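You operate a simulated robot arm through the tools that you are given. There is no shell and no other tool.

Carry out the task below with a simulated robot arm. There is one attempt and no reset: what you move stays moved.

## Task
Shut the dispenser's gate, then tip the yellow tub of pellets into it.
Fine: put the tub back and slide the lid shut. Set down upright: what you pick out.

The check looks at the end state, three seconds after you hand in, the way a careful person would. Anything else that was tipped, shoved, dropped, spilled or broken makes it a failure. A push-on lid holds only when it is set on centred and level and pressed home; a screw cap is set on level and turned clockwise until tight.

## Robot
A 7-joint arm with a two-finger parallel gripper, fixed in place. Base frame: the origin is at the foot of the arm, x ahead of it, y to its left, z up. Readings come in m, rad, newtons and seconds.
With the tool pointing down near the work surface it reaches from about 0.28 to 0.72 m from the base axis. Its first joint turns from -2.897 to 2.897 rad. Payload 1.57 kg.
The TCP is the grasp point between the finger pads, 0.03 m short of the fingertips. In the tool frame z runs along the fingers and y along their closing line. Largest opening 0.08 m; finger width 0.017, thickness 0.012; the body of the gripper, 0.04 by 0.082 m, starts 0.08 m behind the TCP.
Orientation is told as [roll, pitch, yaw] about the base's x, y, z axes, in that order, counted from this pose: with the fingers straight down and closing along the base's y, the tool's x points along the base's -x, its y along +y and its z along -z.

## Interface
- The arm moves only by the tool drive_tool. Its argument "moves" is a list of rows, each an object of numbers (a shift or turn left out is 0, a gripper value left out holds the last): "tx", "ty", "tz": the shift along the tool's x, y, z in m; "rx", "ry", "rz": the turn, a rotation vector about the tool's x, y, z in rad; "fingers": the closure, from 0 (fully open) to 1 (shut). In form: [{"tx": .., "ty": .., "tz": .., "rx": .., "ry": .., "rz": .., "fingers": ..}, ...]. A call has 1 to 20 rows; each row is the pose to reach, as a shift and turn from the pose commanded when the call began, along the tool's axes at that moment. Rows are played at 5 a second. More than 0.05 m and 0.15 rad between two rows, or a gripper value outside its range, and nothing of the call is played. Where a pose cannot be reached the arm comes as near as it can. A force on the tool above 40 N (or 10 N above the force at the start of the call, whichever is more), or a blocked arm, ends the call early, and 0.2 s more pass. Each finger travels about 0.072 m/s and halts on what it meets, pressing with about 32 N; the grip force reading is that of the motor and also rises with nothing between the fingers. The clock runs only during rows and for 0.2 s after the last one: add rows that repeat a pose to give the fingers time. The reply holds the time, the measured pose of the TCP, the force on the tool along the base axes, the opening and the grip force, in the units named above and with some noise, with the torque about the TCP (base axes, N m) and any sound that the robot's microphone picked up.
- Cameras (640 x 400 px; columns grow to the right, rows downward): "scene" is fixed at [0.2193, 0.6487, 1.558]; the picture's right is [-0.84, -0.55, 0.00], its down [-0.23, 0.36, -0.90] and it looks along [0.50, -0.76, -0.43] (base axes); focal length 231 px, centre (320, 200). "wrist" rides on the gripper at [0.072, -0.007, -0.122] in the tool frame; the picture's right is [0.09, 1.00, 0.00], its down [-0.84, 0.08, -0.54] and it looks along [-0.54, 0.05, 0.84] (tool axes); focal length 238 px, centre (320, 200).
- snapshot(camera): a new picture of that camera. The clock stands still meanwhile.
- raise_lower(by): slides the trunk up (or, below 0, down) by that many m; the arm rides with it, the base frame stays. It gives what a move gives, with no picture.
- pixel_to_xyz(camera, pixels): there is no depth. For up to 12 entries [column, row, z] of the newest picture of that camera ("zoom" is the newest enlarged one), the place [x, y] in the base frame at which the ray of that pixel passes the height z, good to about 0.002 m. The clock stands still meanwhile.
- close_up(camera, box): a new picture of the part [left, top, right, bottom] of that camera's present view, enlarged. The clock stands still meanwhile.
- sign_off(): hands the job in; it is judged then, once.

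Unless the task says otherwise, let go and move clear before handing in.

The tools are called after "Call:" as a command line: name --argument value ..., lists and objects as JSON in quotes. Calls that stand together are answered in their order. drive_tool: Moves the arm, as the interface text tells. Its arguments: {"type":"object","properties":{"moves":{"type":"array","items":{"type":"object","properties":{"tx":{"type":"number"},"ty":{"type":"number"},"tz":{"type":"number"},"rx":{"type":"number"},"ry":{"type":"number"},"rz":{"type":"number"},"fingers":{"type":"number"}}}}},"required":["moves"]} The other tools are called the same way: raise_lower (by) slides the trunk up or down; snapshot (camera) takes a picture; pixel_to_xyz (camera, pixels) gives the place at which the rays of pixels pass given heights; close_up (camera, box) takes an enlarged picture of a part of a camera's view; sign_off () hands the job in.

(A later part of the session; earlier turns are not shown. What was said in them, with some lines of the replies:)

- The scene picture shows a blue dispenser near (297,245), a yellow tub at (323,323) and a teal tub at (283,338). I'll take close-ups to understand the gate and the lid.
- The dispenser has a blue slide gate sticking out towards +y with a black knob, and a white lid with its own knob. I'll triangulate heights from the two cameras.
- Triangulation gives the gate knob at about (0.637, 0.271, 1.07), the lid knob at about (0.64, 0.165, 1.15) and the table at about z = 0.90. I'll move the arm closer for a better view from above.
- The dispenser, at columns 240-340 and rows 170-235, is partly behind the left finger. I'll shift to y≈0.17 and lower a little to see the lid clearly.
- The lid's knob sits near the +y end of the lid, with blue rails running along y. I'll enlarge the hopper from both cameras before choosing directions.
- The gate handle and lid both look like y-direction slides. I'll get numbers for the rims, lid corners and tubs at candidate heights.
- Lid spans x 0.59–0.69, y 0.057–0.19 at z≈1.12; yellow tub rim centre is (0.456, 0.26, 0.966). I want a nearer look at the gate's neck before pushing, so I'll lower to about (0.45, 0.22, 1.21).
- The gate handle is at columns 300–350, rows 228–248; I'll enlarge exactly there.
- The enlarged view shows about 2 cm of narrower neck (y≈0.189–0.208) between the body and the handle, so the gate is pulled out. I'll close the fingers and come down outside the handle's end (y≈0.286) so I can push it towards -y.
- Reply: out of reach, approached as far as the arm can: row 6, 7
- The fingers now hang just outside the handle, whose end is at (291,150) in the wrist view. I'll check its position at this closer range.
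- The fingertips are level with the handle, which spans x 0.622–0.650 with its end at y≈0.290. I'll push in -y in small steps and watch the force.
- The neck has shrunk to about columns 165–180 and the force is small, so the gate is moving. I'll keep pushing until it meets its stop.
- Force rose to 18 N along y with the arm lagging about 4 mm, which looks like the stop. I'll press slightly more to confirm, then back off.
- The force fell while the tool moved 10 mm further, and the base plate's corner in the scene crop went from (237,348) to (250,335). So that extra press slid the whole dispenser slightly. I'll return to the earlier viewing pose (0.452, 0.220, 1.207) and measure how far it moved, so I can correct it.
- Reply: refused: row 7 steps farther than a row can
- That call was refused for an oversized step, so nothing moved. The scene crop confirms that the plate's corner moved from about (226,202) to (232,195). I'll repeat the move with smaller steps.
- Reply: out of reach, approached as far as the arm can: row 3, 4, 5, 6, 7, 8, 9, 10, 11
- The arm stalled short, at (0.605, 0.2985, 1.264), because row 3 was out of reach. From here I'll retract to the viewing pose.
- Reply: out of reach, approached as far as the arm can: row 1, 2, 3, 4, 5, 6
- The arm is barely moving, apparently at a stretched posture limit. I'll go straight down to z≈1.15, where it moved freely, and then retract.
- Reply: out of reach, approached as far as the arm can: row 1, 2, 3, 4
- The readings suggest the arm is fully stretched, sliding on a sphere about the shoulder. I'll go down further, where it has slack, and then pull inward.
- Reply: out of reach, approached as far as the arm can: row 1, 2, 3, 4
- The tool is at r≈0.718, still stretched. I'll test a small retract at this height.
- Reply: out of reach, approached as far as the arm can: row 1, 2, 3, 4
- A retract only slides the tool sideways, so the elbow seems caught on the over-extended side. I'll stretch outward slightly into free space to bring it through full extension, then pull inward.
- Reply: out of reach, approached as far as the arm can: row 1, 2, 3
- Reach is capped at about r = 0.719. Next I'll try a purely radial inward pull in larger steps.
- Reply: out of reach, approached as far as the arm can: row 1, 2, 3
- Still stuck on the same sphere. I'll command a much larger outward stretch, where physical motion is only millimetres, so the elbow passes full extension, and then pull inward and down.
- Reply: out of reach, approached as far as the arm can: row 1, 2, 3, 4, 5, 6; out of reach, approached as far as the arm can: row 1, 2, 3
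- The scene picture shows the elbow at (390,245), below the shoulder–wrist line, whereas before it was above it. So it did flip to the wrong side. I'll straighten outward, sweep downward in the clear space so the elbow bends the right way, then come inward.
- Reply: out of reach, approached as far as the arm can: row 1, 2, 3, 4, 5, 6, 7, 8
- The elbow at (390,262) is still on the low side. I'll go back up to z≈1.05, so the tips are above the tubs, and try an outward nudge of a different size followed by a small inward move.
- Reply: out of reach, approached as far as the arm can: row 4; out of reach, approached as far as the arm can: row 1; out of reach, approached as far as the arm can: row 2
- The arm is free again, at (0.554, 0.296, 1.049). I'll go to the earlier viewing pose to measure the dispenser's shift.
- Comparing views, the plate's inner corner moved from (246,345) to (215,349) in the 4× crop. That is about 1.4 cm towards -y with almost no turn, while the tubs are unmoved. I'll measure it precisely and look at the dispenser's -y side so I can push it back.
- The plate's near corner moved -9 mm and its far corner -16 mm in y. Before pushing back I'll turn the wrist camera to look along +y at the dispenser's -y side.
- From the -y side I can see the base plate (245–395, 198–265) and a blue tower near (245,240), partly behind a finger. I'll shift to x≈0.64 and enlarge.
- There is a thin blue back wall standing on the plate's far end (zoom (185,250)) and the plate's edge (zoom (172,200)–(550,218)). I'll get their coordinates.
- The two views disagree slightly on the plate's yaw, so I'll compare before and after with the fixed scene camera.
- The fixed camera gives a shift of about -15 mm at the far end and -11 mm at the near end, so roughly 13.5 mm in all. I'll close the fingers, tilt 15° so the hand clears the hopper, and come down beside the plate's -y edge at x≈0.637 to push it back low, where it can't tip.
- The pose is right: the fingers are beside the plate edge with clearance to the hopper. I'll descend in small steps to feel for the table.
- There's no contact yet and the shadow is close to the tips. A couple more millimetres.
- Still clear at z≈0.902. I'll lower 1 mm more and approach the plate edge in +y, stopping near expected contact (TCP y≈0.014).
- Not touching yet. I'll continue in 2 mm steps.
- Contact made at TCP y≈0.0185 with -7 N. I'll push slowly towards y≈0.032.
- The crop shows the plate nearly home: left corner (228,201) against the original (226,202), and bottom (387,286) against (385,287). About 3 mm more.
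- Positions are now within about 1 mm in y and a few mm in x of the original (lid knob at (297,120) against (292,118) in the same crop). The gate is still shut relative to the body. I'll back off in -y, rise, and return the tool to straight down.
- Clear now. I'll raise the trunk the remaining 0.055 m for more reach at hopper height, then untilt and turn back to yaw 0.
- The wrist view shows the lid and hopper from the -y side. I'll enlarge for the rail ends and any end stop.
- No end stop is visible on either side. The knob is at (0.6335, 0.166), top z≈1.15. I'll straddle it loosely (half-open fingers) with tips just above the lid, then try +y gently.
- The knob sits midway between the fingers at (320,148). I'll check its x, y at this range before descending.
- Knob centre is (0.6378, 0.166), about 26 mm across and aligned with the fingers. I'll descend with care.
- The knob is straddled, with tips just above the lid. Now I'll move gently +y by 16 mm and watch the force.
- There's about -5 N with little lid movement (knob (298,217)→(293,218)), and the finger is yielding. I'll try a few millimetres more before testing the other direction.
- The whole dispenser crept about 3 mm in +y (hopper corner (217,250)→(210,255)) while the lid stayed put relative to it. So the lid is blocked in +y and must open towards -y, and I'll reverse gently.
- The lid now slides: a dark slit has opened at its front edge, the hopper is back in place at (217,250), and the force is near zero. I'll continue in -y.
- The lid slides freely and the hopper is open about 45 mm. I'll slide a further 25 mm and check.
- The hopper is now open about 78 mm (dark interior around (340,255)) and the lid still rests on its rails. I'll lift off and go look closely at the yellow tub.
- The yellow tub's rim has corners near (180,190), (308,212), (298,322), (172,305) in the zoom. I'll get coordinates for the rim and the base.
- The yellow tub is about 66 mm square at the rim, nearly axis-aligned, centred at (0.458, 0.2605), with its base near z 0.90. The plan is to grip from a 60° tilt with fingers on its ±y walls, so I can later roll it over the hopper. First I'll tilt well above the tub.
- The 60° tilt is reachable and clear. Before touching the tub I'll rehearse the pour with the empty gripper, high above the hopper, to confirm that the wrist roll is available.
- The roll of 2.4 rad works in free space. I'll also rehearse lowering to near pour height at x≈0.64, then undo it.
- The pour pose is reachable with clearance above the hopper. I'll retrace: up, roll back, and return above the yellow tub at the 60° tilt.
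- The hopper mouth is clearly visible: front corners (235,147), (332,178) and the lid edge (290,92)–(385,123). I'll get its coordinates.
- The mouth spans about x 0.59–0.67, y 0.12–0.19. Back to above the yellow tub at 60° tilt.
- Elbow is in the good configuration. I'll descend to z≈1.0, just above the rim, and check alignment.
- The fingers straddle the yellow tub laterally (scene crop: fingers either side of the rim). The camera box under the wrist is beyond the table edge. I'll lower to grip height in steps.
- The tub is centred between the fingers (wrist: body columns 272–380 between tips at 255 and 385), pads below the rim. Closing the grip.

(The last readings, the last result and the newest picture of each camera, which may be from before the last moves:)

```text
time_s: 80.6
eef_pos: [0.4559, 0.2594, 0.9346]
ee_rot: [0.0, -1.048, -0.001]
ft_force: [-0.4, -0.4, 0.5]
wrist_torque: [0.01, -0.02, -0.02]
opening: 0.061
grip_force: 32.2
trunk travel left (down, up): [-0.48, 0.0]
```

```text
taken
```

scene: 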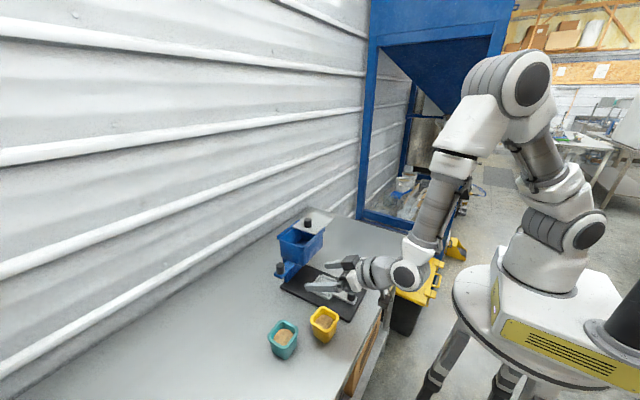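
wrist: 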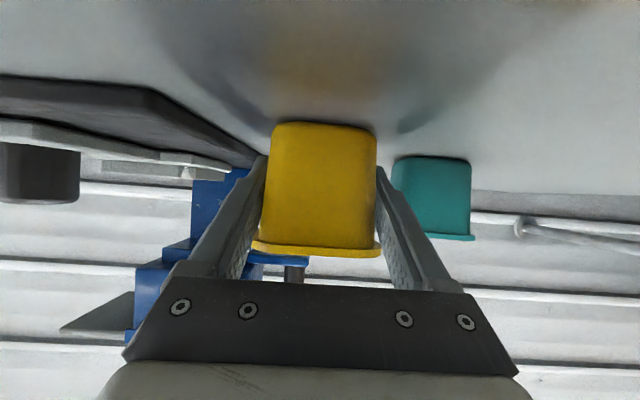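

Gripped at 61 mm with 32 N. I'll lift 6 cm and check.

Call:
drive_tool --moves '[{"tx": -0.013, "tz": -0.0075}, {"tx": -0.026, "tz": -0.015}, {"tx": -0.039, "tz": -0.0225}, {"tx": -0.052, "tz": -0.03}, {"tx": -0.052, "tz": -0.03}]'

Call:
close_up --camera "scene" --box '[250, 260, 400, 360]'

Call:
snapshot --camera "wrist"

```text
time_s: 81.8
eef_pos: [0.4559, 0.2605, 0.9958]
ee_rot: [0.0, -1.048, 0.001]
ft_force: [0.1, -0.7, -1.1]
wrist_torque: [-0.01, 0.0, -0.01]
opening: 0.0607
grip_force: 32.2
trunk travel left (down, up): [-0.48, 0.0]
```

```text
4.00 times, centred on (325, 310) of scene
```

zoom: 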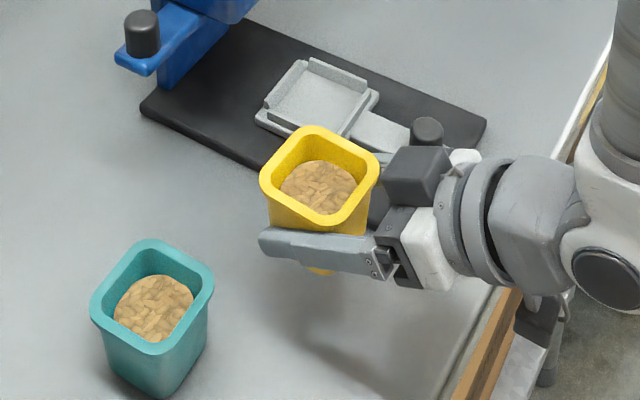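

```text
taken
```

wrist: 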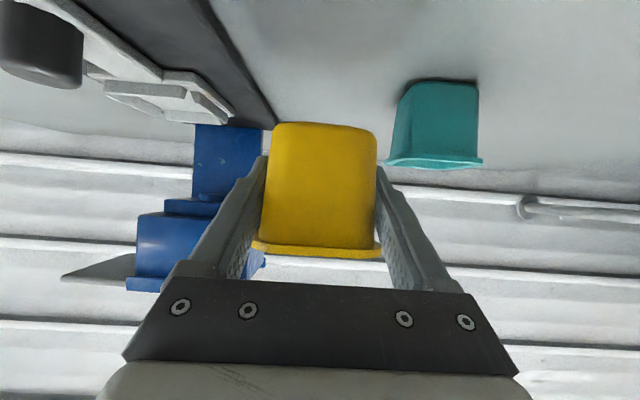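

The tub is level in the grip and the pellets undisturbed. I'll lift to z≈1.24 and carry it over the hopper, keeping it upright.

Call:
drive_tool --moves '[{"tx": -0.035, "tz": -0.02}, {"tx": -0.07, "tz": -0.0405}, {"tx": -0.105, "tz": -0.061}, {"tx": -0.14, "tz": -0.081}, {"tx": -0.175, "tz": -0.101}, {"tx": -0.2113, "tz": -0.122}, {"tx": -0.2268, "ty": -0.011, "tz": -0.095}, {"tx": -0.2425, "ty": -0.022, "tz": -0.068}, {"tx": -0.258, "ty": -0.033, "tz": -0.041}, {"tx": -0.2737, "ty": -0.044, "tz": -0.014}, {"tx": -0.2894, "ty": -0.055, "tz": 0.0135}, {"tx": -0.305, "ty": -0.066, "tz": 0.0405}, {"tx": -0.3208, "ty": -0.0775, "tz": 0.0677}, {"tx": -0.3208, "ty": -0.0775, "tz": 0.0677}]'

Call:
close_up --camera "scene" --box '[240, 160, 400, 290]'

```text
time_s: 84.8
eef_pos: [0.6746, 0.1821, 1.2398]
ee_rot: [0.001, -1.046, 0.001]
ft_force: [-0.5, 0.8, -0.9]
wrist_torque: [-0.01, -0.04, 0.02]
opening: 0.0607
grip_force: 32.2
trunk travel left (down, up): [-0.48, 0.0]
```

```text
3.08 times, centred on (320, 225) of scene
```

zoom: 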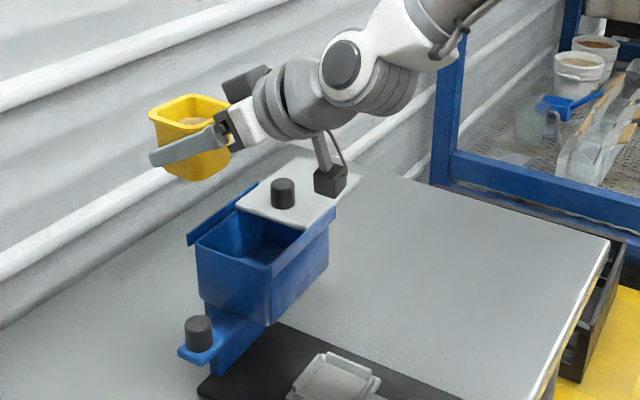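

The tub is over the far part of the mouth, still upright, well above the lid knob. Next I'll bring the tool nearly horizontal (tub leans only 25°, below spilling) and lower slightly.

Call:
drive_tool --moves '[{"tx": 0.004, "tz": 0.002, "ry": -0.09}, {"tx": 0.008, "tz": 0.004, "ry": -0.18}, {"tx": 0.01, "tz": 0.006, "ry": -0.27}, {"tx": 0.013, "tz": 0.0075, "ry": -0.36}, {"tx": 0.013, "tz": 0.0075, "ry": -0.436}, {"tx": 0.013, "tz": 0.0075, "ry": -0.436}]'

Call:
close_up --camera "scene" --box '[240, 160, 400, 290]'

```text
time_s: 86.2
eef_pos: [0.6756, 0.1832, 1.2234]
ee_rot: [0.005, -1.482, -0.004]
ft_force: [-0.3, 0.2, -1.2]
wrist_torque: [0.03, -0.01, 0.02]
opening: 0.0608
grip_force: 31.7
trunk travel left (down, up): [-0.48, 0.0]
```

```text
3.08 times, centred on (320, 225) of scene
```

zoom: 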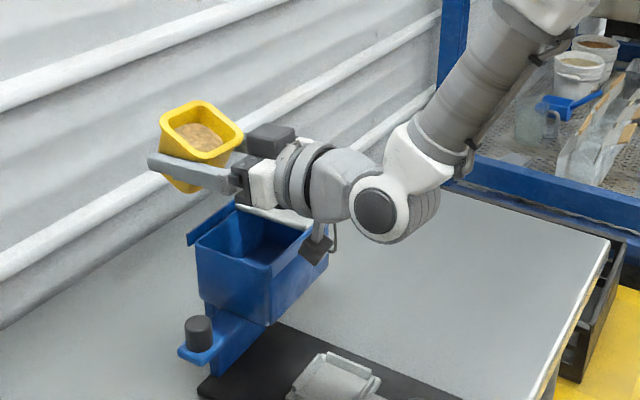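

The pellets are still contained, and the camera box is just clear of the hopper's near side. I'll roll slowly in the rehearsed direction to about 50° and look.

Call:
drive_tool --moves '[{"rz": 0.1}, {"rz": 0.2}, {"rz": 0.3}, {"rz": 0.4}, {"rz": 0.5}, {"rz": 0.6}, {"rz": 0.7}, {"rz": 0.8}, {"rz": 0.85}]'

Call:
close_up --camera "scene" --box '[240, 160, 400, 290]'

```text
time_s: 88.2
eef_pos: [0.6757, 0.1825, 1.2233]
ee_rot: [1.454, -0.716, -1.495]
ft_force: [-0.3, 0.0, -1.3]
wrist_torque: [0.01, 0.04, 0.0]
opening: 0.0606
grip_force: 32.1
trunk travel left (down, up): [-0.48, 0.0]
```

```text
3.08 times, centred on (320, 225) of scene
```

zoom: 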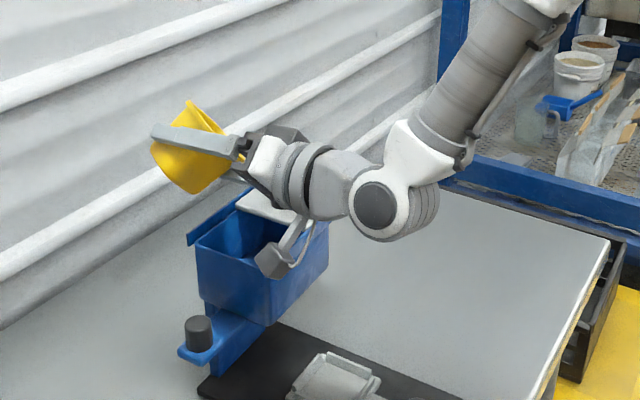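

No pellets are out yet. I'll continue rolling to about 90° while easing the tub back towards the mouth's centre.

Call:
drive_tool --moves '[{"tx": 0.0005, "ty": -0.0006, "tz": -0.002, "rz": 0.07}, {"tx": 0.001, "ty": -0.0012, "tz": -0.004, "rz": 0.14}, {"tx": 0.0017, "ty": -0.002, "tz": -0.0066, "rz": 0.21}, {"tx": 0.0024, "ty": -0.0027, "tz": -0.0092, "rz": 0.28}, {"tx": 0.003, "ty": -0.0034, "tz": -0.0118, "rz": 0.35}, {"tx": 0.0037, "ty": -0.0042, "tz": -0.0144, "rz": 0.42}, {"tx": 0.0037, "ty": -0.0042, "tz": -0.0144, "rz": 0.42}]'

Call:
close_up --camera "scene" --box '[240, 160, 400, 290]'

```text
time_s: 89.8
eef_pos: [0.6612, 0.1823, 1.2205]
ee_rot: [1.478, -0.299, -1.542]
ft_force: [0.2, 0.9, -1.4]
wrist_torque: [-0.02, -0.01, -0.01]
opening: 0.0606
grip_force: 32.5
trunk travel left (down, up): [-0.48, 0.0]
```

```text
3.08 times, centred on (320, 225) of scene
```

zoom: 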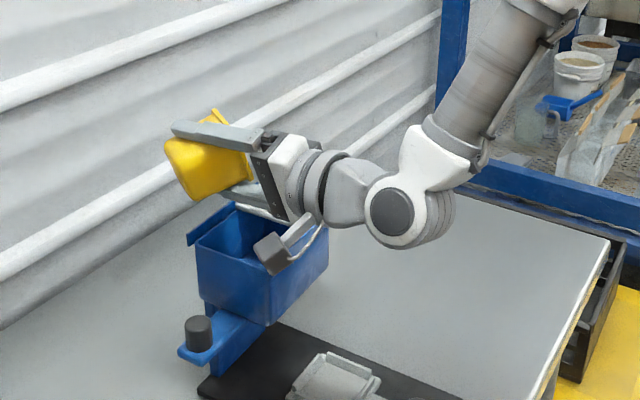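

Still holding at about 73° of roll. Continuing slowly past 90°, drifting to x≈0.647.

Call:
drive_tool --moves '[{"tx": -0.0004, "ty": -0.0012, "tz": -0.0034, "rz": 0.06}, {"tx": -0.0008, "ty": -0.0025, "tz": -0.0068, "rz": 0.12}, {"tx": -0.0012, "ty": -0.0037, "tz": -0.0102, "rz": 0.18}, {"tx": -0.0016, "ty": -0.005, "tz": -0.0136, "rz": 0.24}, {"tx": -0.0016, "ty": -0.005, "tz": -0.0136, "rz": 0.3}, {"tx": -0.0016, "ty": -0.005, "tz": -0.0136, "rz": 0.3}]'

Call:
close_up --camera "scene" --box '[240, 160, 400, 290]'

Call:
snapshot --camera "wrist"

```text
time_s: 91.2
eef_pos: [0.6464, 0.1802, 1.2179]
ee_rot: [1.483, -0.001, -1.57]
ft_force: [-0.5, -0.2, 0.1]
wrist_torque: [-0.01, 0.01, -0.02]
opening: 0.0604
grip_force: 32.0
trunk travel left (down, up): [-0.48, 0.0]
```

```text
3.08 times, centred on (320, 225) of scene
```

zoom: 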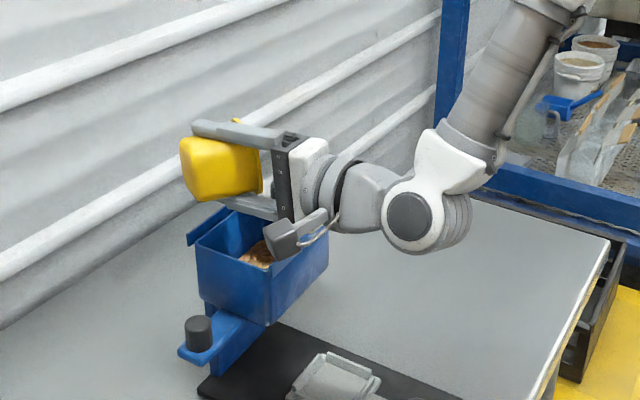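

```text
taken
```

wrist: 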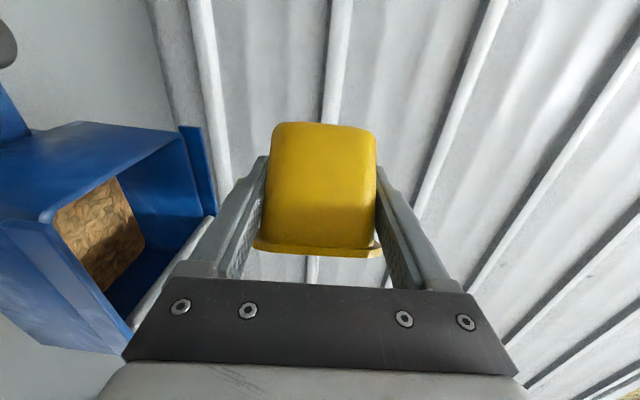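

The pellets have landed in the hopper (brown pile at (256,252); wrist view (100,230)) and the weight reading has dropped. I'll tilt further to empty the tub fully.

Call:
drive_tool --moves '[{"tx": -0.003, "tz": -0.003, "rz": 0.1}, {"tx": -0.006, "tz": -0.006, "rz": 0.2}, {"tx": -0.009, "tz": -0.009, "rz": 0.3}, {"tx": -0.012, "tz": -0.012, "rz": 0.4}, {"tx": -0.015, "ty": 0.001, "tz": -0.0141, "rz": 0.5}, {"tx": -0.015, "ty": 0.001, "tz": -0.0141, "rz": 0.6}, {"tx": -0.015, "ty": 0.001, "tz": -0.0141, "rz": 0.7}, {"tx": -0.015, "ty": 0.001, "tz": -0.0141, "rz": 0.8}, {"tx": -0.015, "ty": 0.001, "tz": -0.0141, "rz": 0.9}, {"tx": -0.015, "ty": 0.001, "tz": -0.0141, "rz": 0.9}, {"tx": -0.015, "ty": 0.001, "tz": -0.0141, "rz": 0.9}]'

Call:
close_up --camera "scene" --box '[240, 160, 400, 290]'

Call:
snapshot --camera "wrist"

```text
time_s: 93.6
eef_pos: [0.6325, 0.1652, 1.2208]
ee_rot: [1.428, 0.895, -1.681]
ft_force: [-0.3, -0.7, -1.2]
wrist_torque: [0.03, 0.02, 0.0]
opening: 0.0599
grip_force: 32.1
trunk travel left (down, up): [-0.48, 0.0]
```

```text
3.08 times, centred on (320, 225) of scene
```

zoom: 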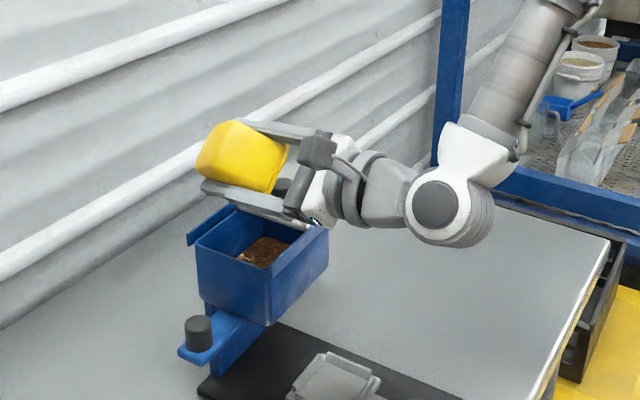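

```text
taken
```

wrist: 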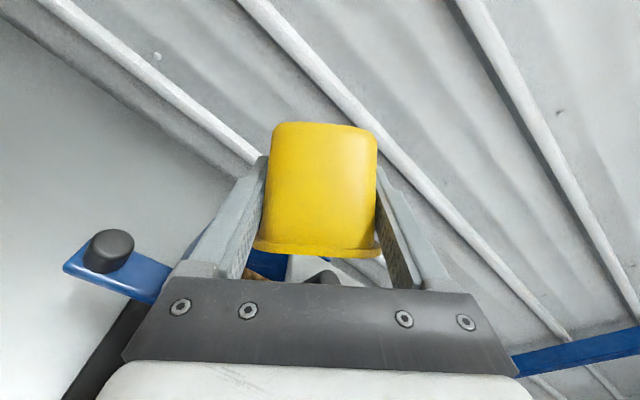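

The tub is tipped to about 130° and the hopper holds the pile. I'll roll a bit further and dwell a moment to make sure it's empty.

Call:
drive_tool --moves '[{"rz": 0.08}, {"rz": 0.16}, {"rz": 0.24}, {"rz": 0.3}, {"rz": 0.3}, {"rz": 0.3}, {"rz": 0.3}, {"rz": 0.3}]'

Call:
close_up --camera "scene" --box '[260, 180, 340, 270]'

```text
time_s: 95.4
eef_pos: [0.6334, 0.1653, 1.2195]
ee_rot: [1.331, 1.19, -1.793]
ft_force: [0.4, 0.0, -0.8]
wrist_torque: [0.03, -0.01, 0.0]
opening: 0.0602
grip_force: 32.0
trunk travel left (down, up): [-0.48, 0.0]
```

```text
4.44 times, centred on (300, 225) of scene
```

zoom: 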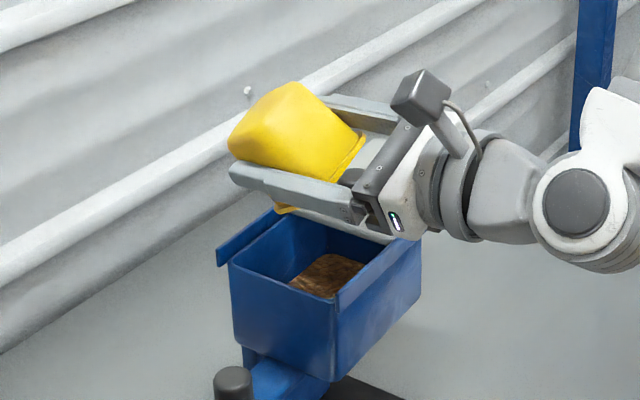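

The pile is settled inside the hopper and nothing has landed outside. I'll lift 4 cm and roll back upright.

Call:
drive_tool --moves '[{"tx": 0.018, "ty": 0.007, "tz": -0.002}, {"tx": 0.037, "ty": 0.0145, "tz": -0.0035}, {"tx": 0.037, "ty": 0.0145, "tz": -0.0035}]'

Call:
drive_tool --moves '[{"rz": -0.145}, {"rz": -0.29}, {"rz": -0.435}, {"rz": -0.58}, {"rz": -0.725}, {"rz": -0.87}, {"rz": -1.015}, {"rz": -1.16}, {"rz": -1.305}, {"rz": -1.45}, {"rz": -1.595}, {"rz": -1.74}, {"rz": -1.885}, {"rz": -2.03}, {"rz": -2.175}, {"rz": -2.32}, {"rz": -2.465}, {"rz": -2.61}, {"rz": -2.755}, {"rz": -2.77}]'

Call:
close_up --camera "scene" --box '[240, 160, 400, 290]'

```text
time_s: 96.2
eef_pos: [0.6332, 0.1653, 1.2601]
ee_rot: [1.332, 1.189, -1.791]
ft_force: [0.4, 0.2, -0.2]
wrist_torque: [0.01, 0.0, 0.04]
opening: 0.0604
grip_force: 32.5
trunk travel left (down, up): [-0.48, 0.0]
```

```text
time_s: 100.4
eef_pos: [0.6337, 0.1642, 1.2589]
ee_rot: [-0.021, -1.483, 0.022]
ft_force: [1.0, 0.0, -0.8]
wrist_torque: [0.03, -0.03, 0.0]
opening: 0.0601
grip_force: 31.8
trunk travel left (down, up): [-0.48, 0.0]
```

```text
3.08 times, centred on (320, 225) of scene
```

zoom: 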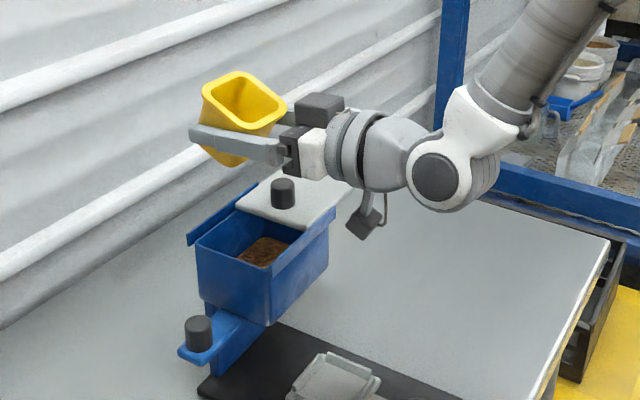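

The tub is empty and upright in the grip. I'll carry it back over its original spot, restoring the 60° tool tilt, and come down to just above the table.

Call:
drive_tool --moves '[{"tx": 0.003, "ty": 0.019, "tz": -0.0355, "ry": 0.09}, {"tx": 0.006, "ty": 0.038, "tz": -0.071, "ry": 0.18}, {"tx": 0.009, "ty": 0.057, "tz": -0.1064, "ry": 0.27}, {"tx": 0.0124, "ty": 0.076, "tz": -0.1418, "ry": 0.36}, {"tx": 0.0155, "ty": 0.0953, "tz": -0.1773, "ry": 0.436}, {"tx": 0.057, "ty": 0.0953, "tz": -0.1737, "ry": 0.436}, {"tx": 0.0985, "ty": 0.0953, "tz": -0.17, "ry": 0.436}, {"tx": 0.14, "ty": 0.0953, "tz": -0.1664, "ry": 0.436}, {"tx": 0.1815, "ty": 0.0953, "tz": -0.1628, "ry": 0.436}, {"tx": 0.223, "ty": 0.0953, "tz": -0.159, "ry": 0.436}, {"tx": 0.2645, "ty": 0.0953, "tz": -0.1555, "ry": 0.436}, {"tx": 0.2645, "ty": 0.0953, "tz": -0.1555, "ry": 0.436}]'

Call:
close_up --camera "scene" --box '[250, 260, 400, 360]'

Call:
snapshot --camera "wrist"

```text
time_s: 103.0
eef_pos: [0.4544, 0.2608, 1.0103]
ee_rot: [0.0, -1.046, -0.001]
ft_force: [-0.1, 0.5, -0.7]
wrist_torque: [-0.01, 0.01, -0.01]
opening: 0.0604
grip_force: 32.8
trunk travel left (down, up): [-0.48, 0.0]
```

```text
4.00 times, centred on (325, 310) of scene
```

zoom: 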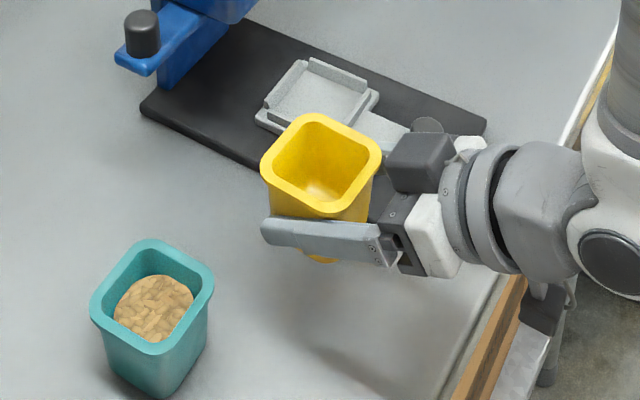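

```text
taken
```

wrist: 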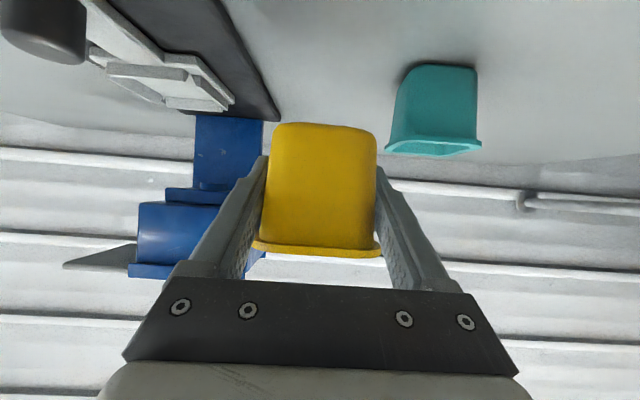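

The tub is empty. I'll lower to the original grip pose (0.4563, 0.2593, 0.9346), feeling for the table at the end.

Call:
drive_tool --moves '[{"tx": 0.02, "ty": -0.0006, "tz": 0.012}, {"tx": 0.04, "ty": -0.0013, "tz": 0.024}, {"tx": 0.055, "ty": -0.0013, "tz": 0.0333}, {"tx": 0.061, "ty": -0.0013, "tz": 0.037}, {"tx": 0.0631, "ty": -0.0013, "tz": 0.0382}, {"tx": 0.0631, "ty": -0.0013, "tz": 0.0382}]'

Call:
close_up --camera "wrist" --box '[220, 90, 420, 215]'

```text
time_s: 104.4
eef_pos: [0.4567, 0.2571, 0.9355]
ee_rot: [0.001, -1.047, 0.0]
ft_force: [0.0, 0.0, -0.1]
wrist_torque: [-0.03, 0.03, 0.01]
opening: 0.0601
grip_force: 31.9
trunk travel left (down, up): [-0.48, 0.0]
```

```text
3.20 times, centred on (320, 152) of wrist
```

zoom: 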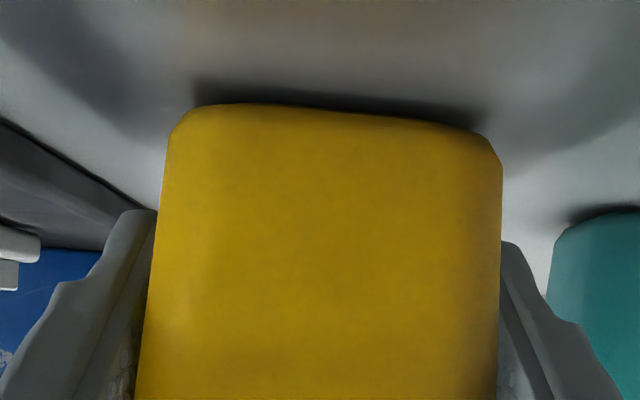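

There's almost no gap but no contact force yet. I'll creep down 1 mm at a time.

Call:
drive_tool --moves '[{"tx": 0.0009, "ty": 0.001, "tz": 0.0005}, {"tx": 0.0009, "ty": 0.001, "tz": 0.0005}]'

Call:
drive_tool --moves '[{"tx": 0.0007, "tz": 0.0004}, {"tx": 0.0007, "tz": 0.0004}]'

```text
time_s: 105.0
eef_pos: [0.4563, 0.2597, 0.9357]
ee_rot: [0.0, -1.048, 0.002]
ft_force: [0.4, 0.0, -0.6]
wrist_torque: [0.01, 0.01, -0.01]
opening: 0.0602
grip_force: 32.3
trunk travel left (down, up): [-0.48, 0.0]
```

```text
time_s: 105.6
eef_pos: [0.4563, 0.2598, 0.9346]
ee_rot: [0.003, -1.05, -0.001]
ft_force: [0.1, -0.5, 5.2]
wrist_torque: [-0.16, 0.05, -0.02]
opening: 0.0602
grip_force: 32.2
trunk travel left (down, up): [-0.48, 0.0]
```

The tub is on the table (5 N upward). Releasing slowly.

Call:
drive_tool --moves '[{"fingers": 0.22}, {"fingers": 0.18}, {"fingers": 0.1}, {"fingers": 0.0}, {"fingers": 0.0}]'

Call:
close_up --camera "scene" --box '[250, 270, 400, 370]'

Call:
snapshot --camera "wrist"

```text
time_s: 106.8
eef_pos: [0.4557, 0.2589, 0.9331]
ee_rot: [0.001, -1.049, 0.0]
ft_force: [-0.1, -0.4, 0.6]
wrist_torque: [0.01, -0.01, 0.01]
opening: 0.0801
grip_force: 0.0
trunk travel left (down, up): [-0.48, 0.0]
```

```text
4.00 times, centred on (325, 320) of scene
```

zoom: 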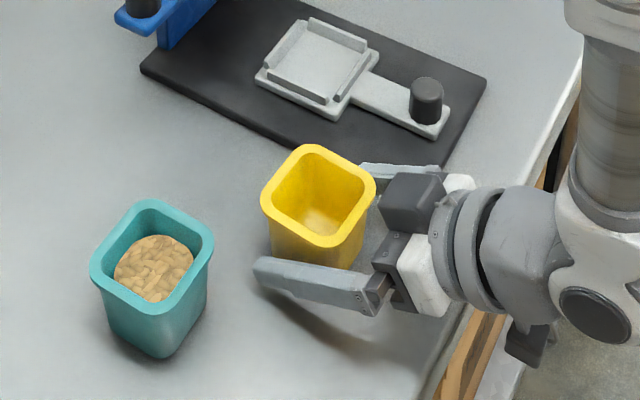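

```text
taken
```

wrist: 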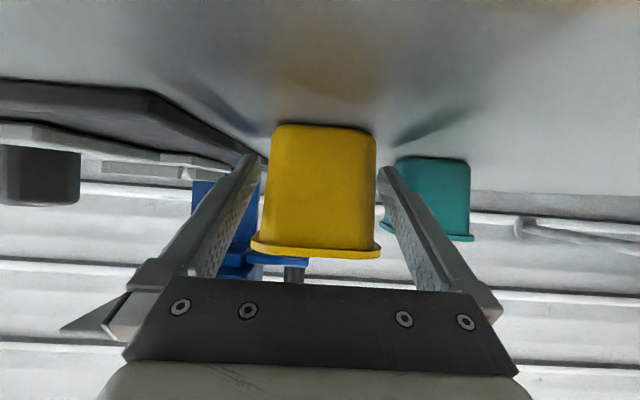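

The tub stands upright in its original place. I'll centre by 1 mm and rise straight up clear of it.

Call:
drive_tool --moves '[{"ty": 0.0012}, {"tx": -0.017, "ty": 0.0012, "tz": -0.01}, {"tx": -0.04, "ty": 0.0012, "tz": -0.023}, {"tx": -0.075, "ty": 0.0012, "tz": -0.043}, {"tx": -0.115, "ty": 0.0012, "tz": -0.066}, {"tx": -0.155, "ty": 0.0012, "tz": -0.0895}, {"tx": -0.195, "ty": 0.0012, "tz": -0.1125}, {"tx": -0.234, "ty": 0.0012, "tz": -0.135}, {"tx": -0.234, "ty": 0.0012, "tz": -0.135}]'

Call:
close_up --camera "scene" --box '[240, 200, 400, 370]'

```text
time_s: 108.8
eef_pos: [0.4562, 0.2607, 1.2049]
ee_rot: [0.0, -1.046, 0.0]
ft_force: [-1.0, 0.0, 0.1]
wrist_torque: [0.0, 0.01, 0.02]
opening: 0.0799
grip_force: 0.1
trunk travel left (down, up): [-0.48, 0.0]
```

```text
2.35 times, centred on (320, 285) of scene
```

zoom: 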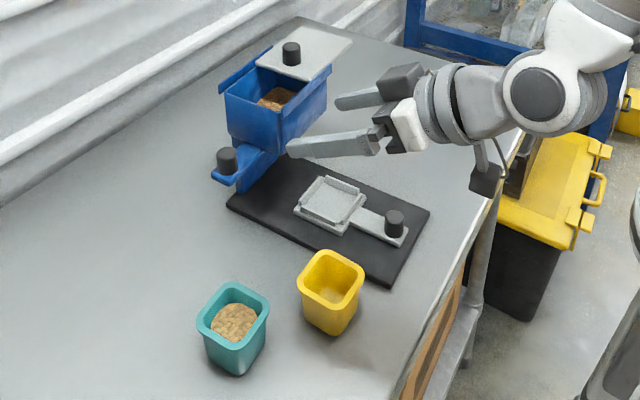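

The yellow tub matches its original position, and the pellets are all in the hopper. I'll straighten the tool to point down, then go to the lid knob at about (0.635, 0.089).

Call:
drive_tool --moves '[{"tx": -0.003, "tz": -0.002, "ry": 0.14}, {"tx": -0.006, "tz": -0.004, "ry": 0.28}, {"tx": -0.009, "tz": -0.006, "ry": 0.42}, {"tx": -0.012, "tz": -0.008, "ry": 0.56}, {"tx": -0.015, "tz": -0.009, "ry": 0.7}, {"tx": -0.0173, "tz": -0.01, "ry": 0.84}, {"tx": -0.0173, "tz": -0.01, "ry": 0.95, "fingers": 0.45}, {"tx": -0.0173, "tz": -0.01, "ry": 1.047, "fingers": 0.45}, {"tx": -0.0173, "tz": -0.01, "ry": 1.047, "fingers": 0.45}]'

Call:
drive_tool --moves '[{"tx": -0.03, "ty": -0.029}, {"tx": -0.06, "ty": -0.058}, {"tx": -0.09, "ty": -0.087}, {"tx": -0.12, "ty": -0.115}, {"tx": -0.15, "ty": -0.144}, {"tx": -0.1785, "ty": -0.1715}, {"tx": -0.1785, "ty": -0.1715}]'

Call:
snapshot --camera "wrist"

Call:
close_up --camera "wrist" --box '[240, 90, 400, 190]'

```text
time_s: 110.8
eef_pos: [0.4573, 0.2613, 1.2235]
ee_rot: [0.001, 0.001, -0.001]
ft_force: [0.2, -1.0, -0.4]
wrist_torque: [-0.04, 0.01, 0.01]
opening: 0.0441
grip_force: 0.0
trunk travel left (down, up): [-0.48, 0.0]
```

```text
time_s: 112.4
eef_pos: [0.6381, 0.0884, 1.2251]
ee_rot: [0.0, -0.001, -0.001]
ft_force: [-0.1, 0.2, -0.2]
wrist_torque: [-0.01, -0.03, 0.02]
opening: 0.0438
grip_force: 0.2
trunk travel left (down, up): [-0.48, 0.0]
```

```text
taken
```

wrist: 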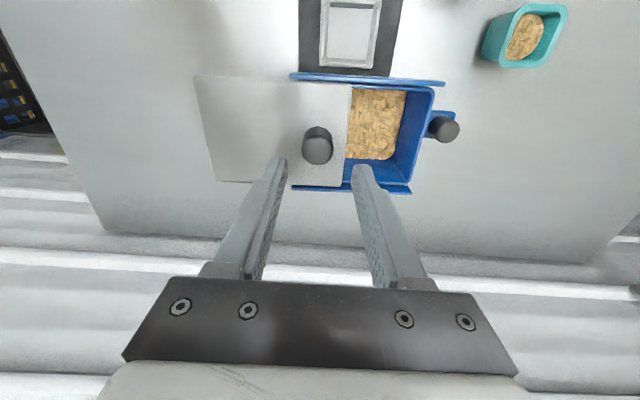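

```text
4.00 times, centred on (320, 140) of wrist
```

zoom: 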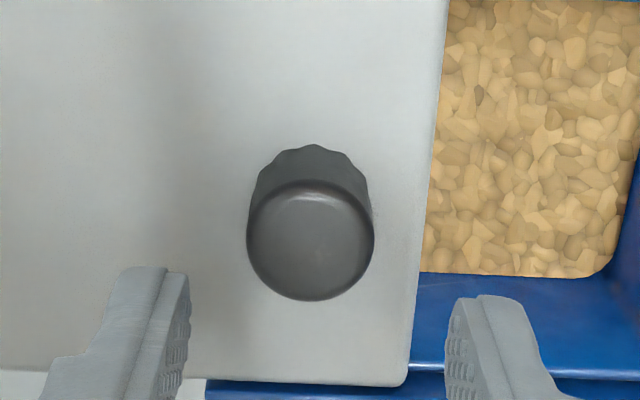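

The hopper is filled with pellets below the lid's level and the knob lies between the fingers at (318,151). I'll check its exact position.

Call:
pixel_to_xyz --camera "zoom" --pixels '[[311, 243, 1.15], [247, 243, 1.15], [374, 243, 1.15], [640, 130, 1.12], [425, 200, 1.12]]'

Call:
drive_tool --moves '[{"tz": 0.03}, {"tz": 0.055}, {"tz": 0.064}, {"tz": 0.064}]'

Call:
close_up --camera "scene" --box '[260, 190, 340, 270]'

```text
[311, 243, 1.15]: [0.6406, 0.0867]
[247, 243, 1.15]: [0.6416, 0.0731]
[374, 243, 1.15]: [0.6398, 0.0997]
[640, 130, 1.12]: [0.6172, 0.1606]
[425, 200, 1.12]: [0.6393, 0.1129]
```

```text
time_s: 113.4
eef_pos: [0.6363, 0.0891, 1.16]
ee_rot: [0.001, 0.001, 0.0]
ft_force: [-0.6, 0.2, 0.9]
wrist_torque: [0.03, 0.01, 0.0]
opening: 0.0439
grip_force: 0.1
trunk travel left (down, up): [-0.48, 0.0]
```

```text
5.00 times, centred on (300, 230) of scene
```

zoom: 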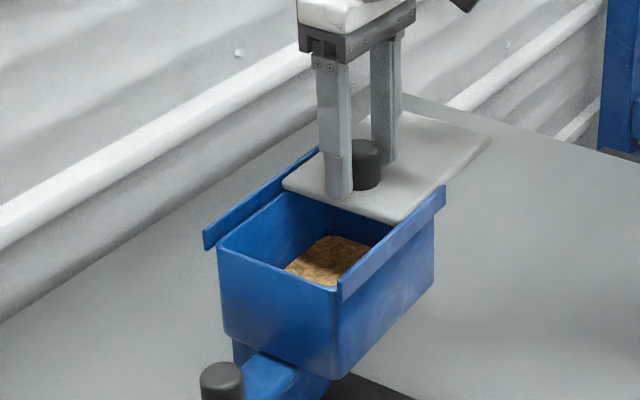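

The knob is straddled. Now I'll slide the lid shut in +y, stopping about 1 cm short.

Call:
drive_tool --moves '[{"ty": 0.006}, {"ty": 0.012}, {"ty": 0.018}, {"ty": 0.024}, {"ty": 0.03}, {"ty": 0.036}, {"ty": 0.042}, {"ty": 0.048}, {"ty": 0.054}, {"ty": 0.06}, {"ty": 0.066}, {"ty": 0.072}, {"ty": 0.076}]'

Call:
close_up --camera "scene" --box '[260, 190, 340, 270]'

```text
time_s: 116.2
eef_pos: [0.6348, 0.165, 1.1612]
ee_rot: [-0.001, 0.0, 0.001]
ft_force: [0.0, -0.4, 0.0]
wrist_torque: [-0.05, 0.0, 0.0]
opening: 0.0447
grip_force: 0.3
trunk travel left (down, up): [-0.48, 0.0]
```

```text
5.00 times, centred on (300, 230) of scene
```

zoom: 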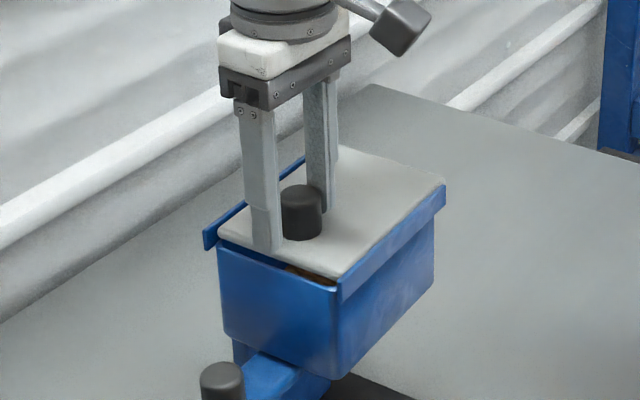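

A slit about 1 cm wide remains (pellets visible at (310,272)) and the force is near zero. I'll continue in 1.5 mm steps with attention to the force.

Call:
drive_tool --moves '[{"ty": 0.002}, {"ty": 0.004}, {"ty": 0.006}, {"ty": 0.008}, {"ty": 0.008}]'

Call:
close_up --camera "scene" --box '[260, 190, 340, 270]'

```text
time_s: 117.4
eef_pos: [0.6357, 0.1737, 1.1593]
ee_rot: [0.0, 0.0, 0.0]
ft_force: [-0.5, -0.4, 0.2]
wrist_torque: [0.0, 0.04, 0.0]
opening: 0.0443
grip_force: 0.1
trunk travel left (down, up): [-0.48, 0.0]
```

```text
5.00 times, centred on (300, 230) of scene
```

zoom: 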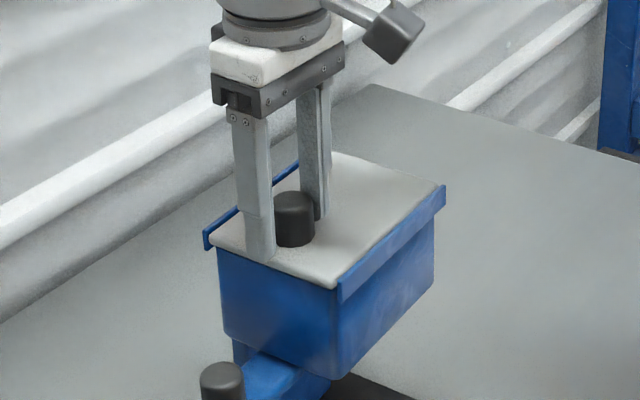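

The lid's front edge is now back at (210,240)–(335,288), matching the closed state. I'll nudge 1–2 mm more to feel the stop lightly.

Call:
drive_tool --moves '[{"ty": 0.001}, {"ty": 0.002}, {"ty": 0.002}]'

Call:
close_up --camera "scene" --box '[260, 205, 340, 300]'

```text
time_s: 118.2
eef_pos: [0.6343, 0.176, 1.16]
ee_rot: [0.0, -0.001, 0.0]
ft_force: [-0.4, -1.6, 0.9]
wrist_torque: [-0.05, 0.01, -0.01]
opening: 0.0454
grip_force: 0.8
trunk travel left (down, up): [-0.48, 0.0]
```

```text
4.21 times, centred on (300, 252) of scene
```

zoom: 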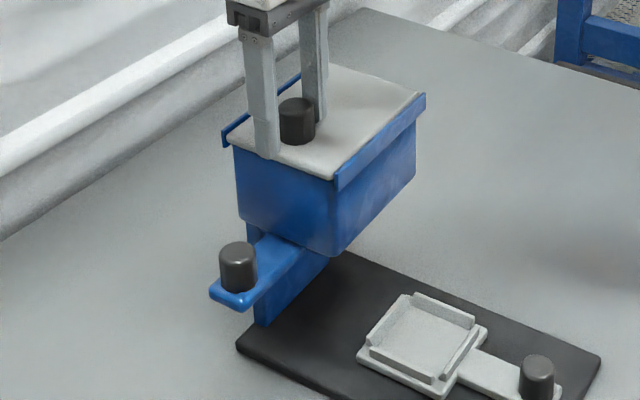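

There's light contact at the stop (-1.6 N) and the knob is at (297,120) as before opening, so the lid is shut. I'll centre on the knob, rise and back away.

Call:
drive_tool --moves '[{"ty": -0.005}, {"ty": -0.009}, {"ty": -0.009, "tz": -0.03}, {"ty": -0.009, "tz": -0.065}, {"tx": 0.04, "ty": -0.009, "tz": -0.075}, {"tx": 0.08, "ty": -0.009, "tz": -0.08}, {"tx": 0.12, "ty": 0.01, "tz": -0.08}, {"tx": 0.16, "ty": 0.03, "tz": -0.08}, {"tx": 0.2, "ty": 0.045, "tz": -0.08}, {"tx": 0.2, "ty": 0.045, "tz": -0.08}]'

Call:
snapshot --camera "wrist"

Call:
close_up --camera "scene" --box '[240, 200, 400, 370]'

Call:
close_up --camera "scene" --box '[260, 205, 340, 300]'

```text
time_s: 120.4
eef_pos: [0.4362, 0.2207, 1.2412]
ee_rot: [0.002, 0.0, -0.003]
ft_force: [-0.2, 0.4, 0.2]
wrist_torque: [-0.02, -0.03, 0.04]
opening: 0.0442
grip_force: 0.0
trunk travel left (down, up): [-0.48, 0.0]
```

```text
taken
```

wrist: 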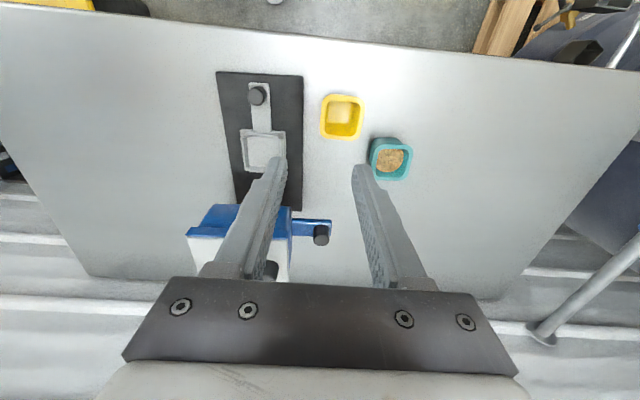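

```text
2.35 times, centred on (320, 285) of scene
```

zoom: 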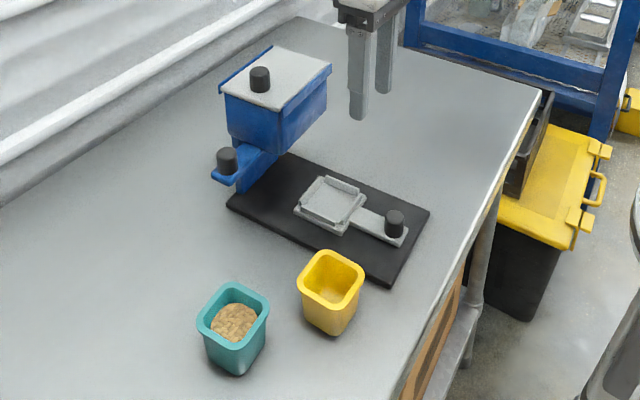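

```text
4.21 times, centred on (300, 252) of scene
```

zoom: 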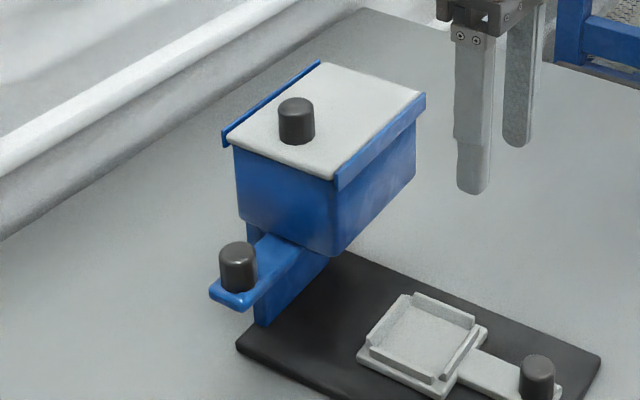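

All looks in order: lid shut, gate pushed in, yellow tub empty and upright, teal tub untouched, no stray pellets. I'll check the plate and gate positions once more before handing in.

Call:
pixel_to_xyz --camera "wrist" --pixels '[[303, 76, 0.91], [302, 211, 0.91], [217, 71, 0.91], [331, 222, 1.04], [321, 232, 1.07]]'

Call:
close_up --camera "wrist" --box '[240, 190, 360, 265]'

Call:
snapshot --camera "scene"

```text
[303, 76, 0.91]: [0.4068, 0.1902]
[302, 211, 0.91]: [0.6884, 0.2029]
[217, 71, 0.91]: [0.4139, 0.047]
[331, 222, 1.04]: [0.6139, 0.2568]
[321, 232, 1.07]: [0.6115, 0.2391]
```

```text
5.33 times, centred on (300, 228) of wrist
```

zoom: 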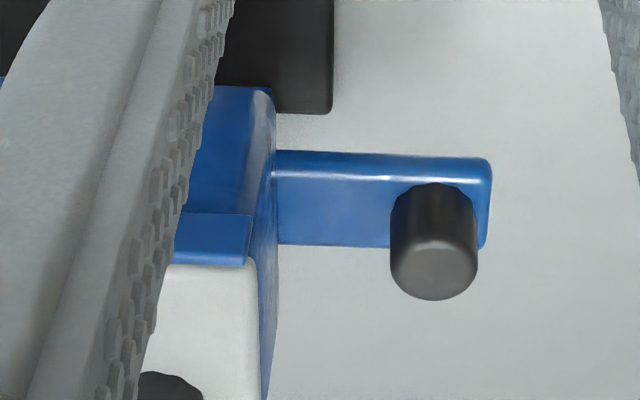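

```text
taken
```

scene: 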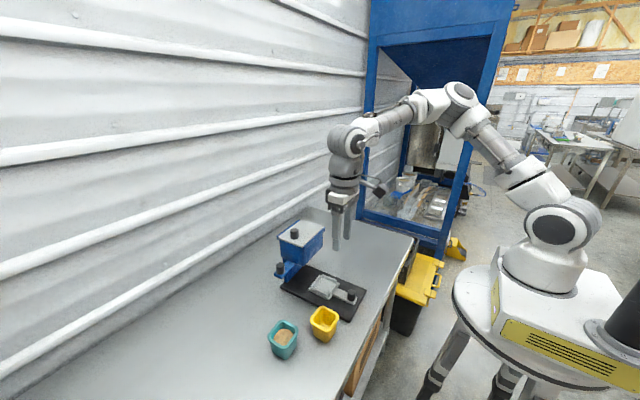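

The plate corners read (0.407, 0.190) and (0.688, 0.203), within about 5 mm of where they started. The gate handle sits hard against the body with no neck visible (zoom (277,200)), the lid is shut, and the arm is clear. Handing in.

Call:
sign_off

```text
The job is handed in.
```

The job is done and handed in. The gate is shut, the pellets are in the hopper, the empty yellow tub is back upright in its place, and the lid is slid closed.

- **Dispenser moved:** When I pressed the gate against its stop, the whole dispenser slid about 13 mm. I pushed it back, and it now sits within about 5 mm of where it started, mostly off towards the robot.
- **Lid opened the wrong way first:** I tried the lid in the wrong direction before finding that it opens the other way. The dispenser crept about 3 mm, then returned when I reversed.
- **Nothing else disturbed:** The teal tub was not touched, and I saw no stray pellets in the last pictures.
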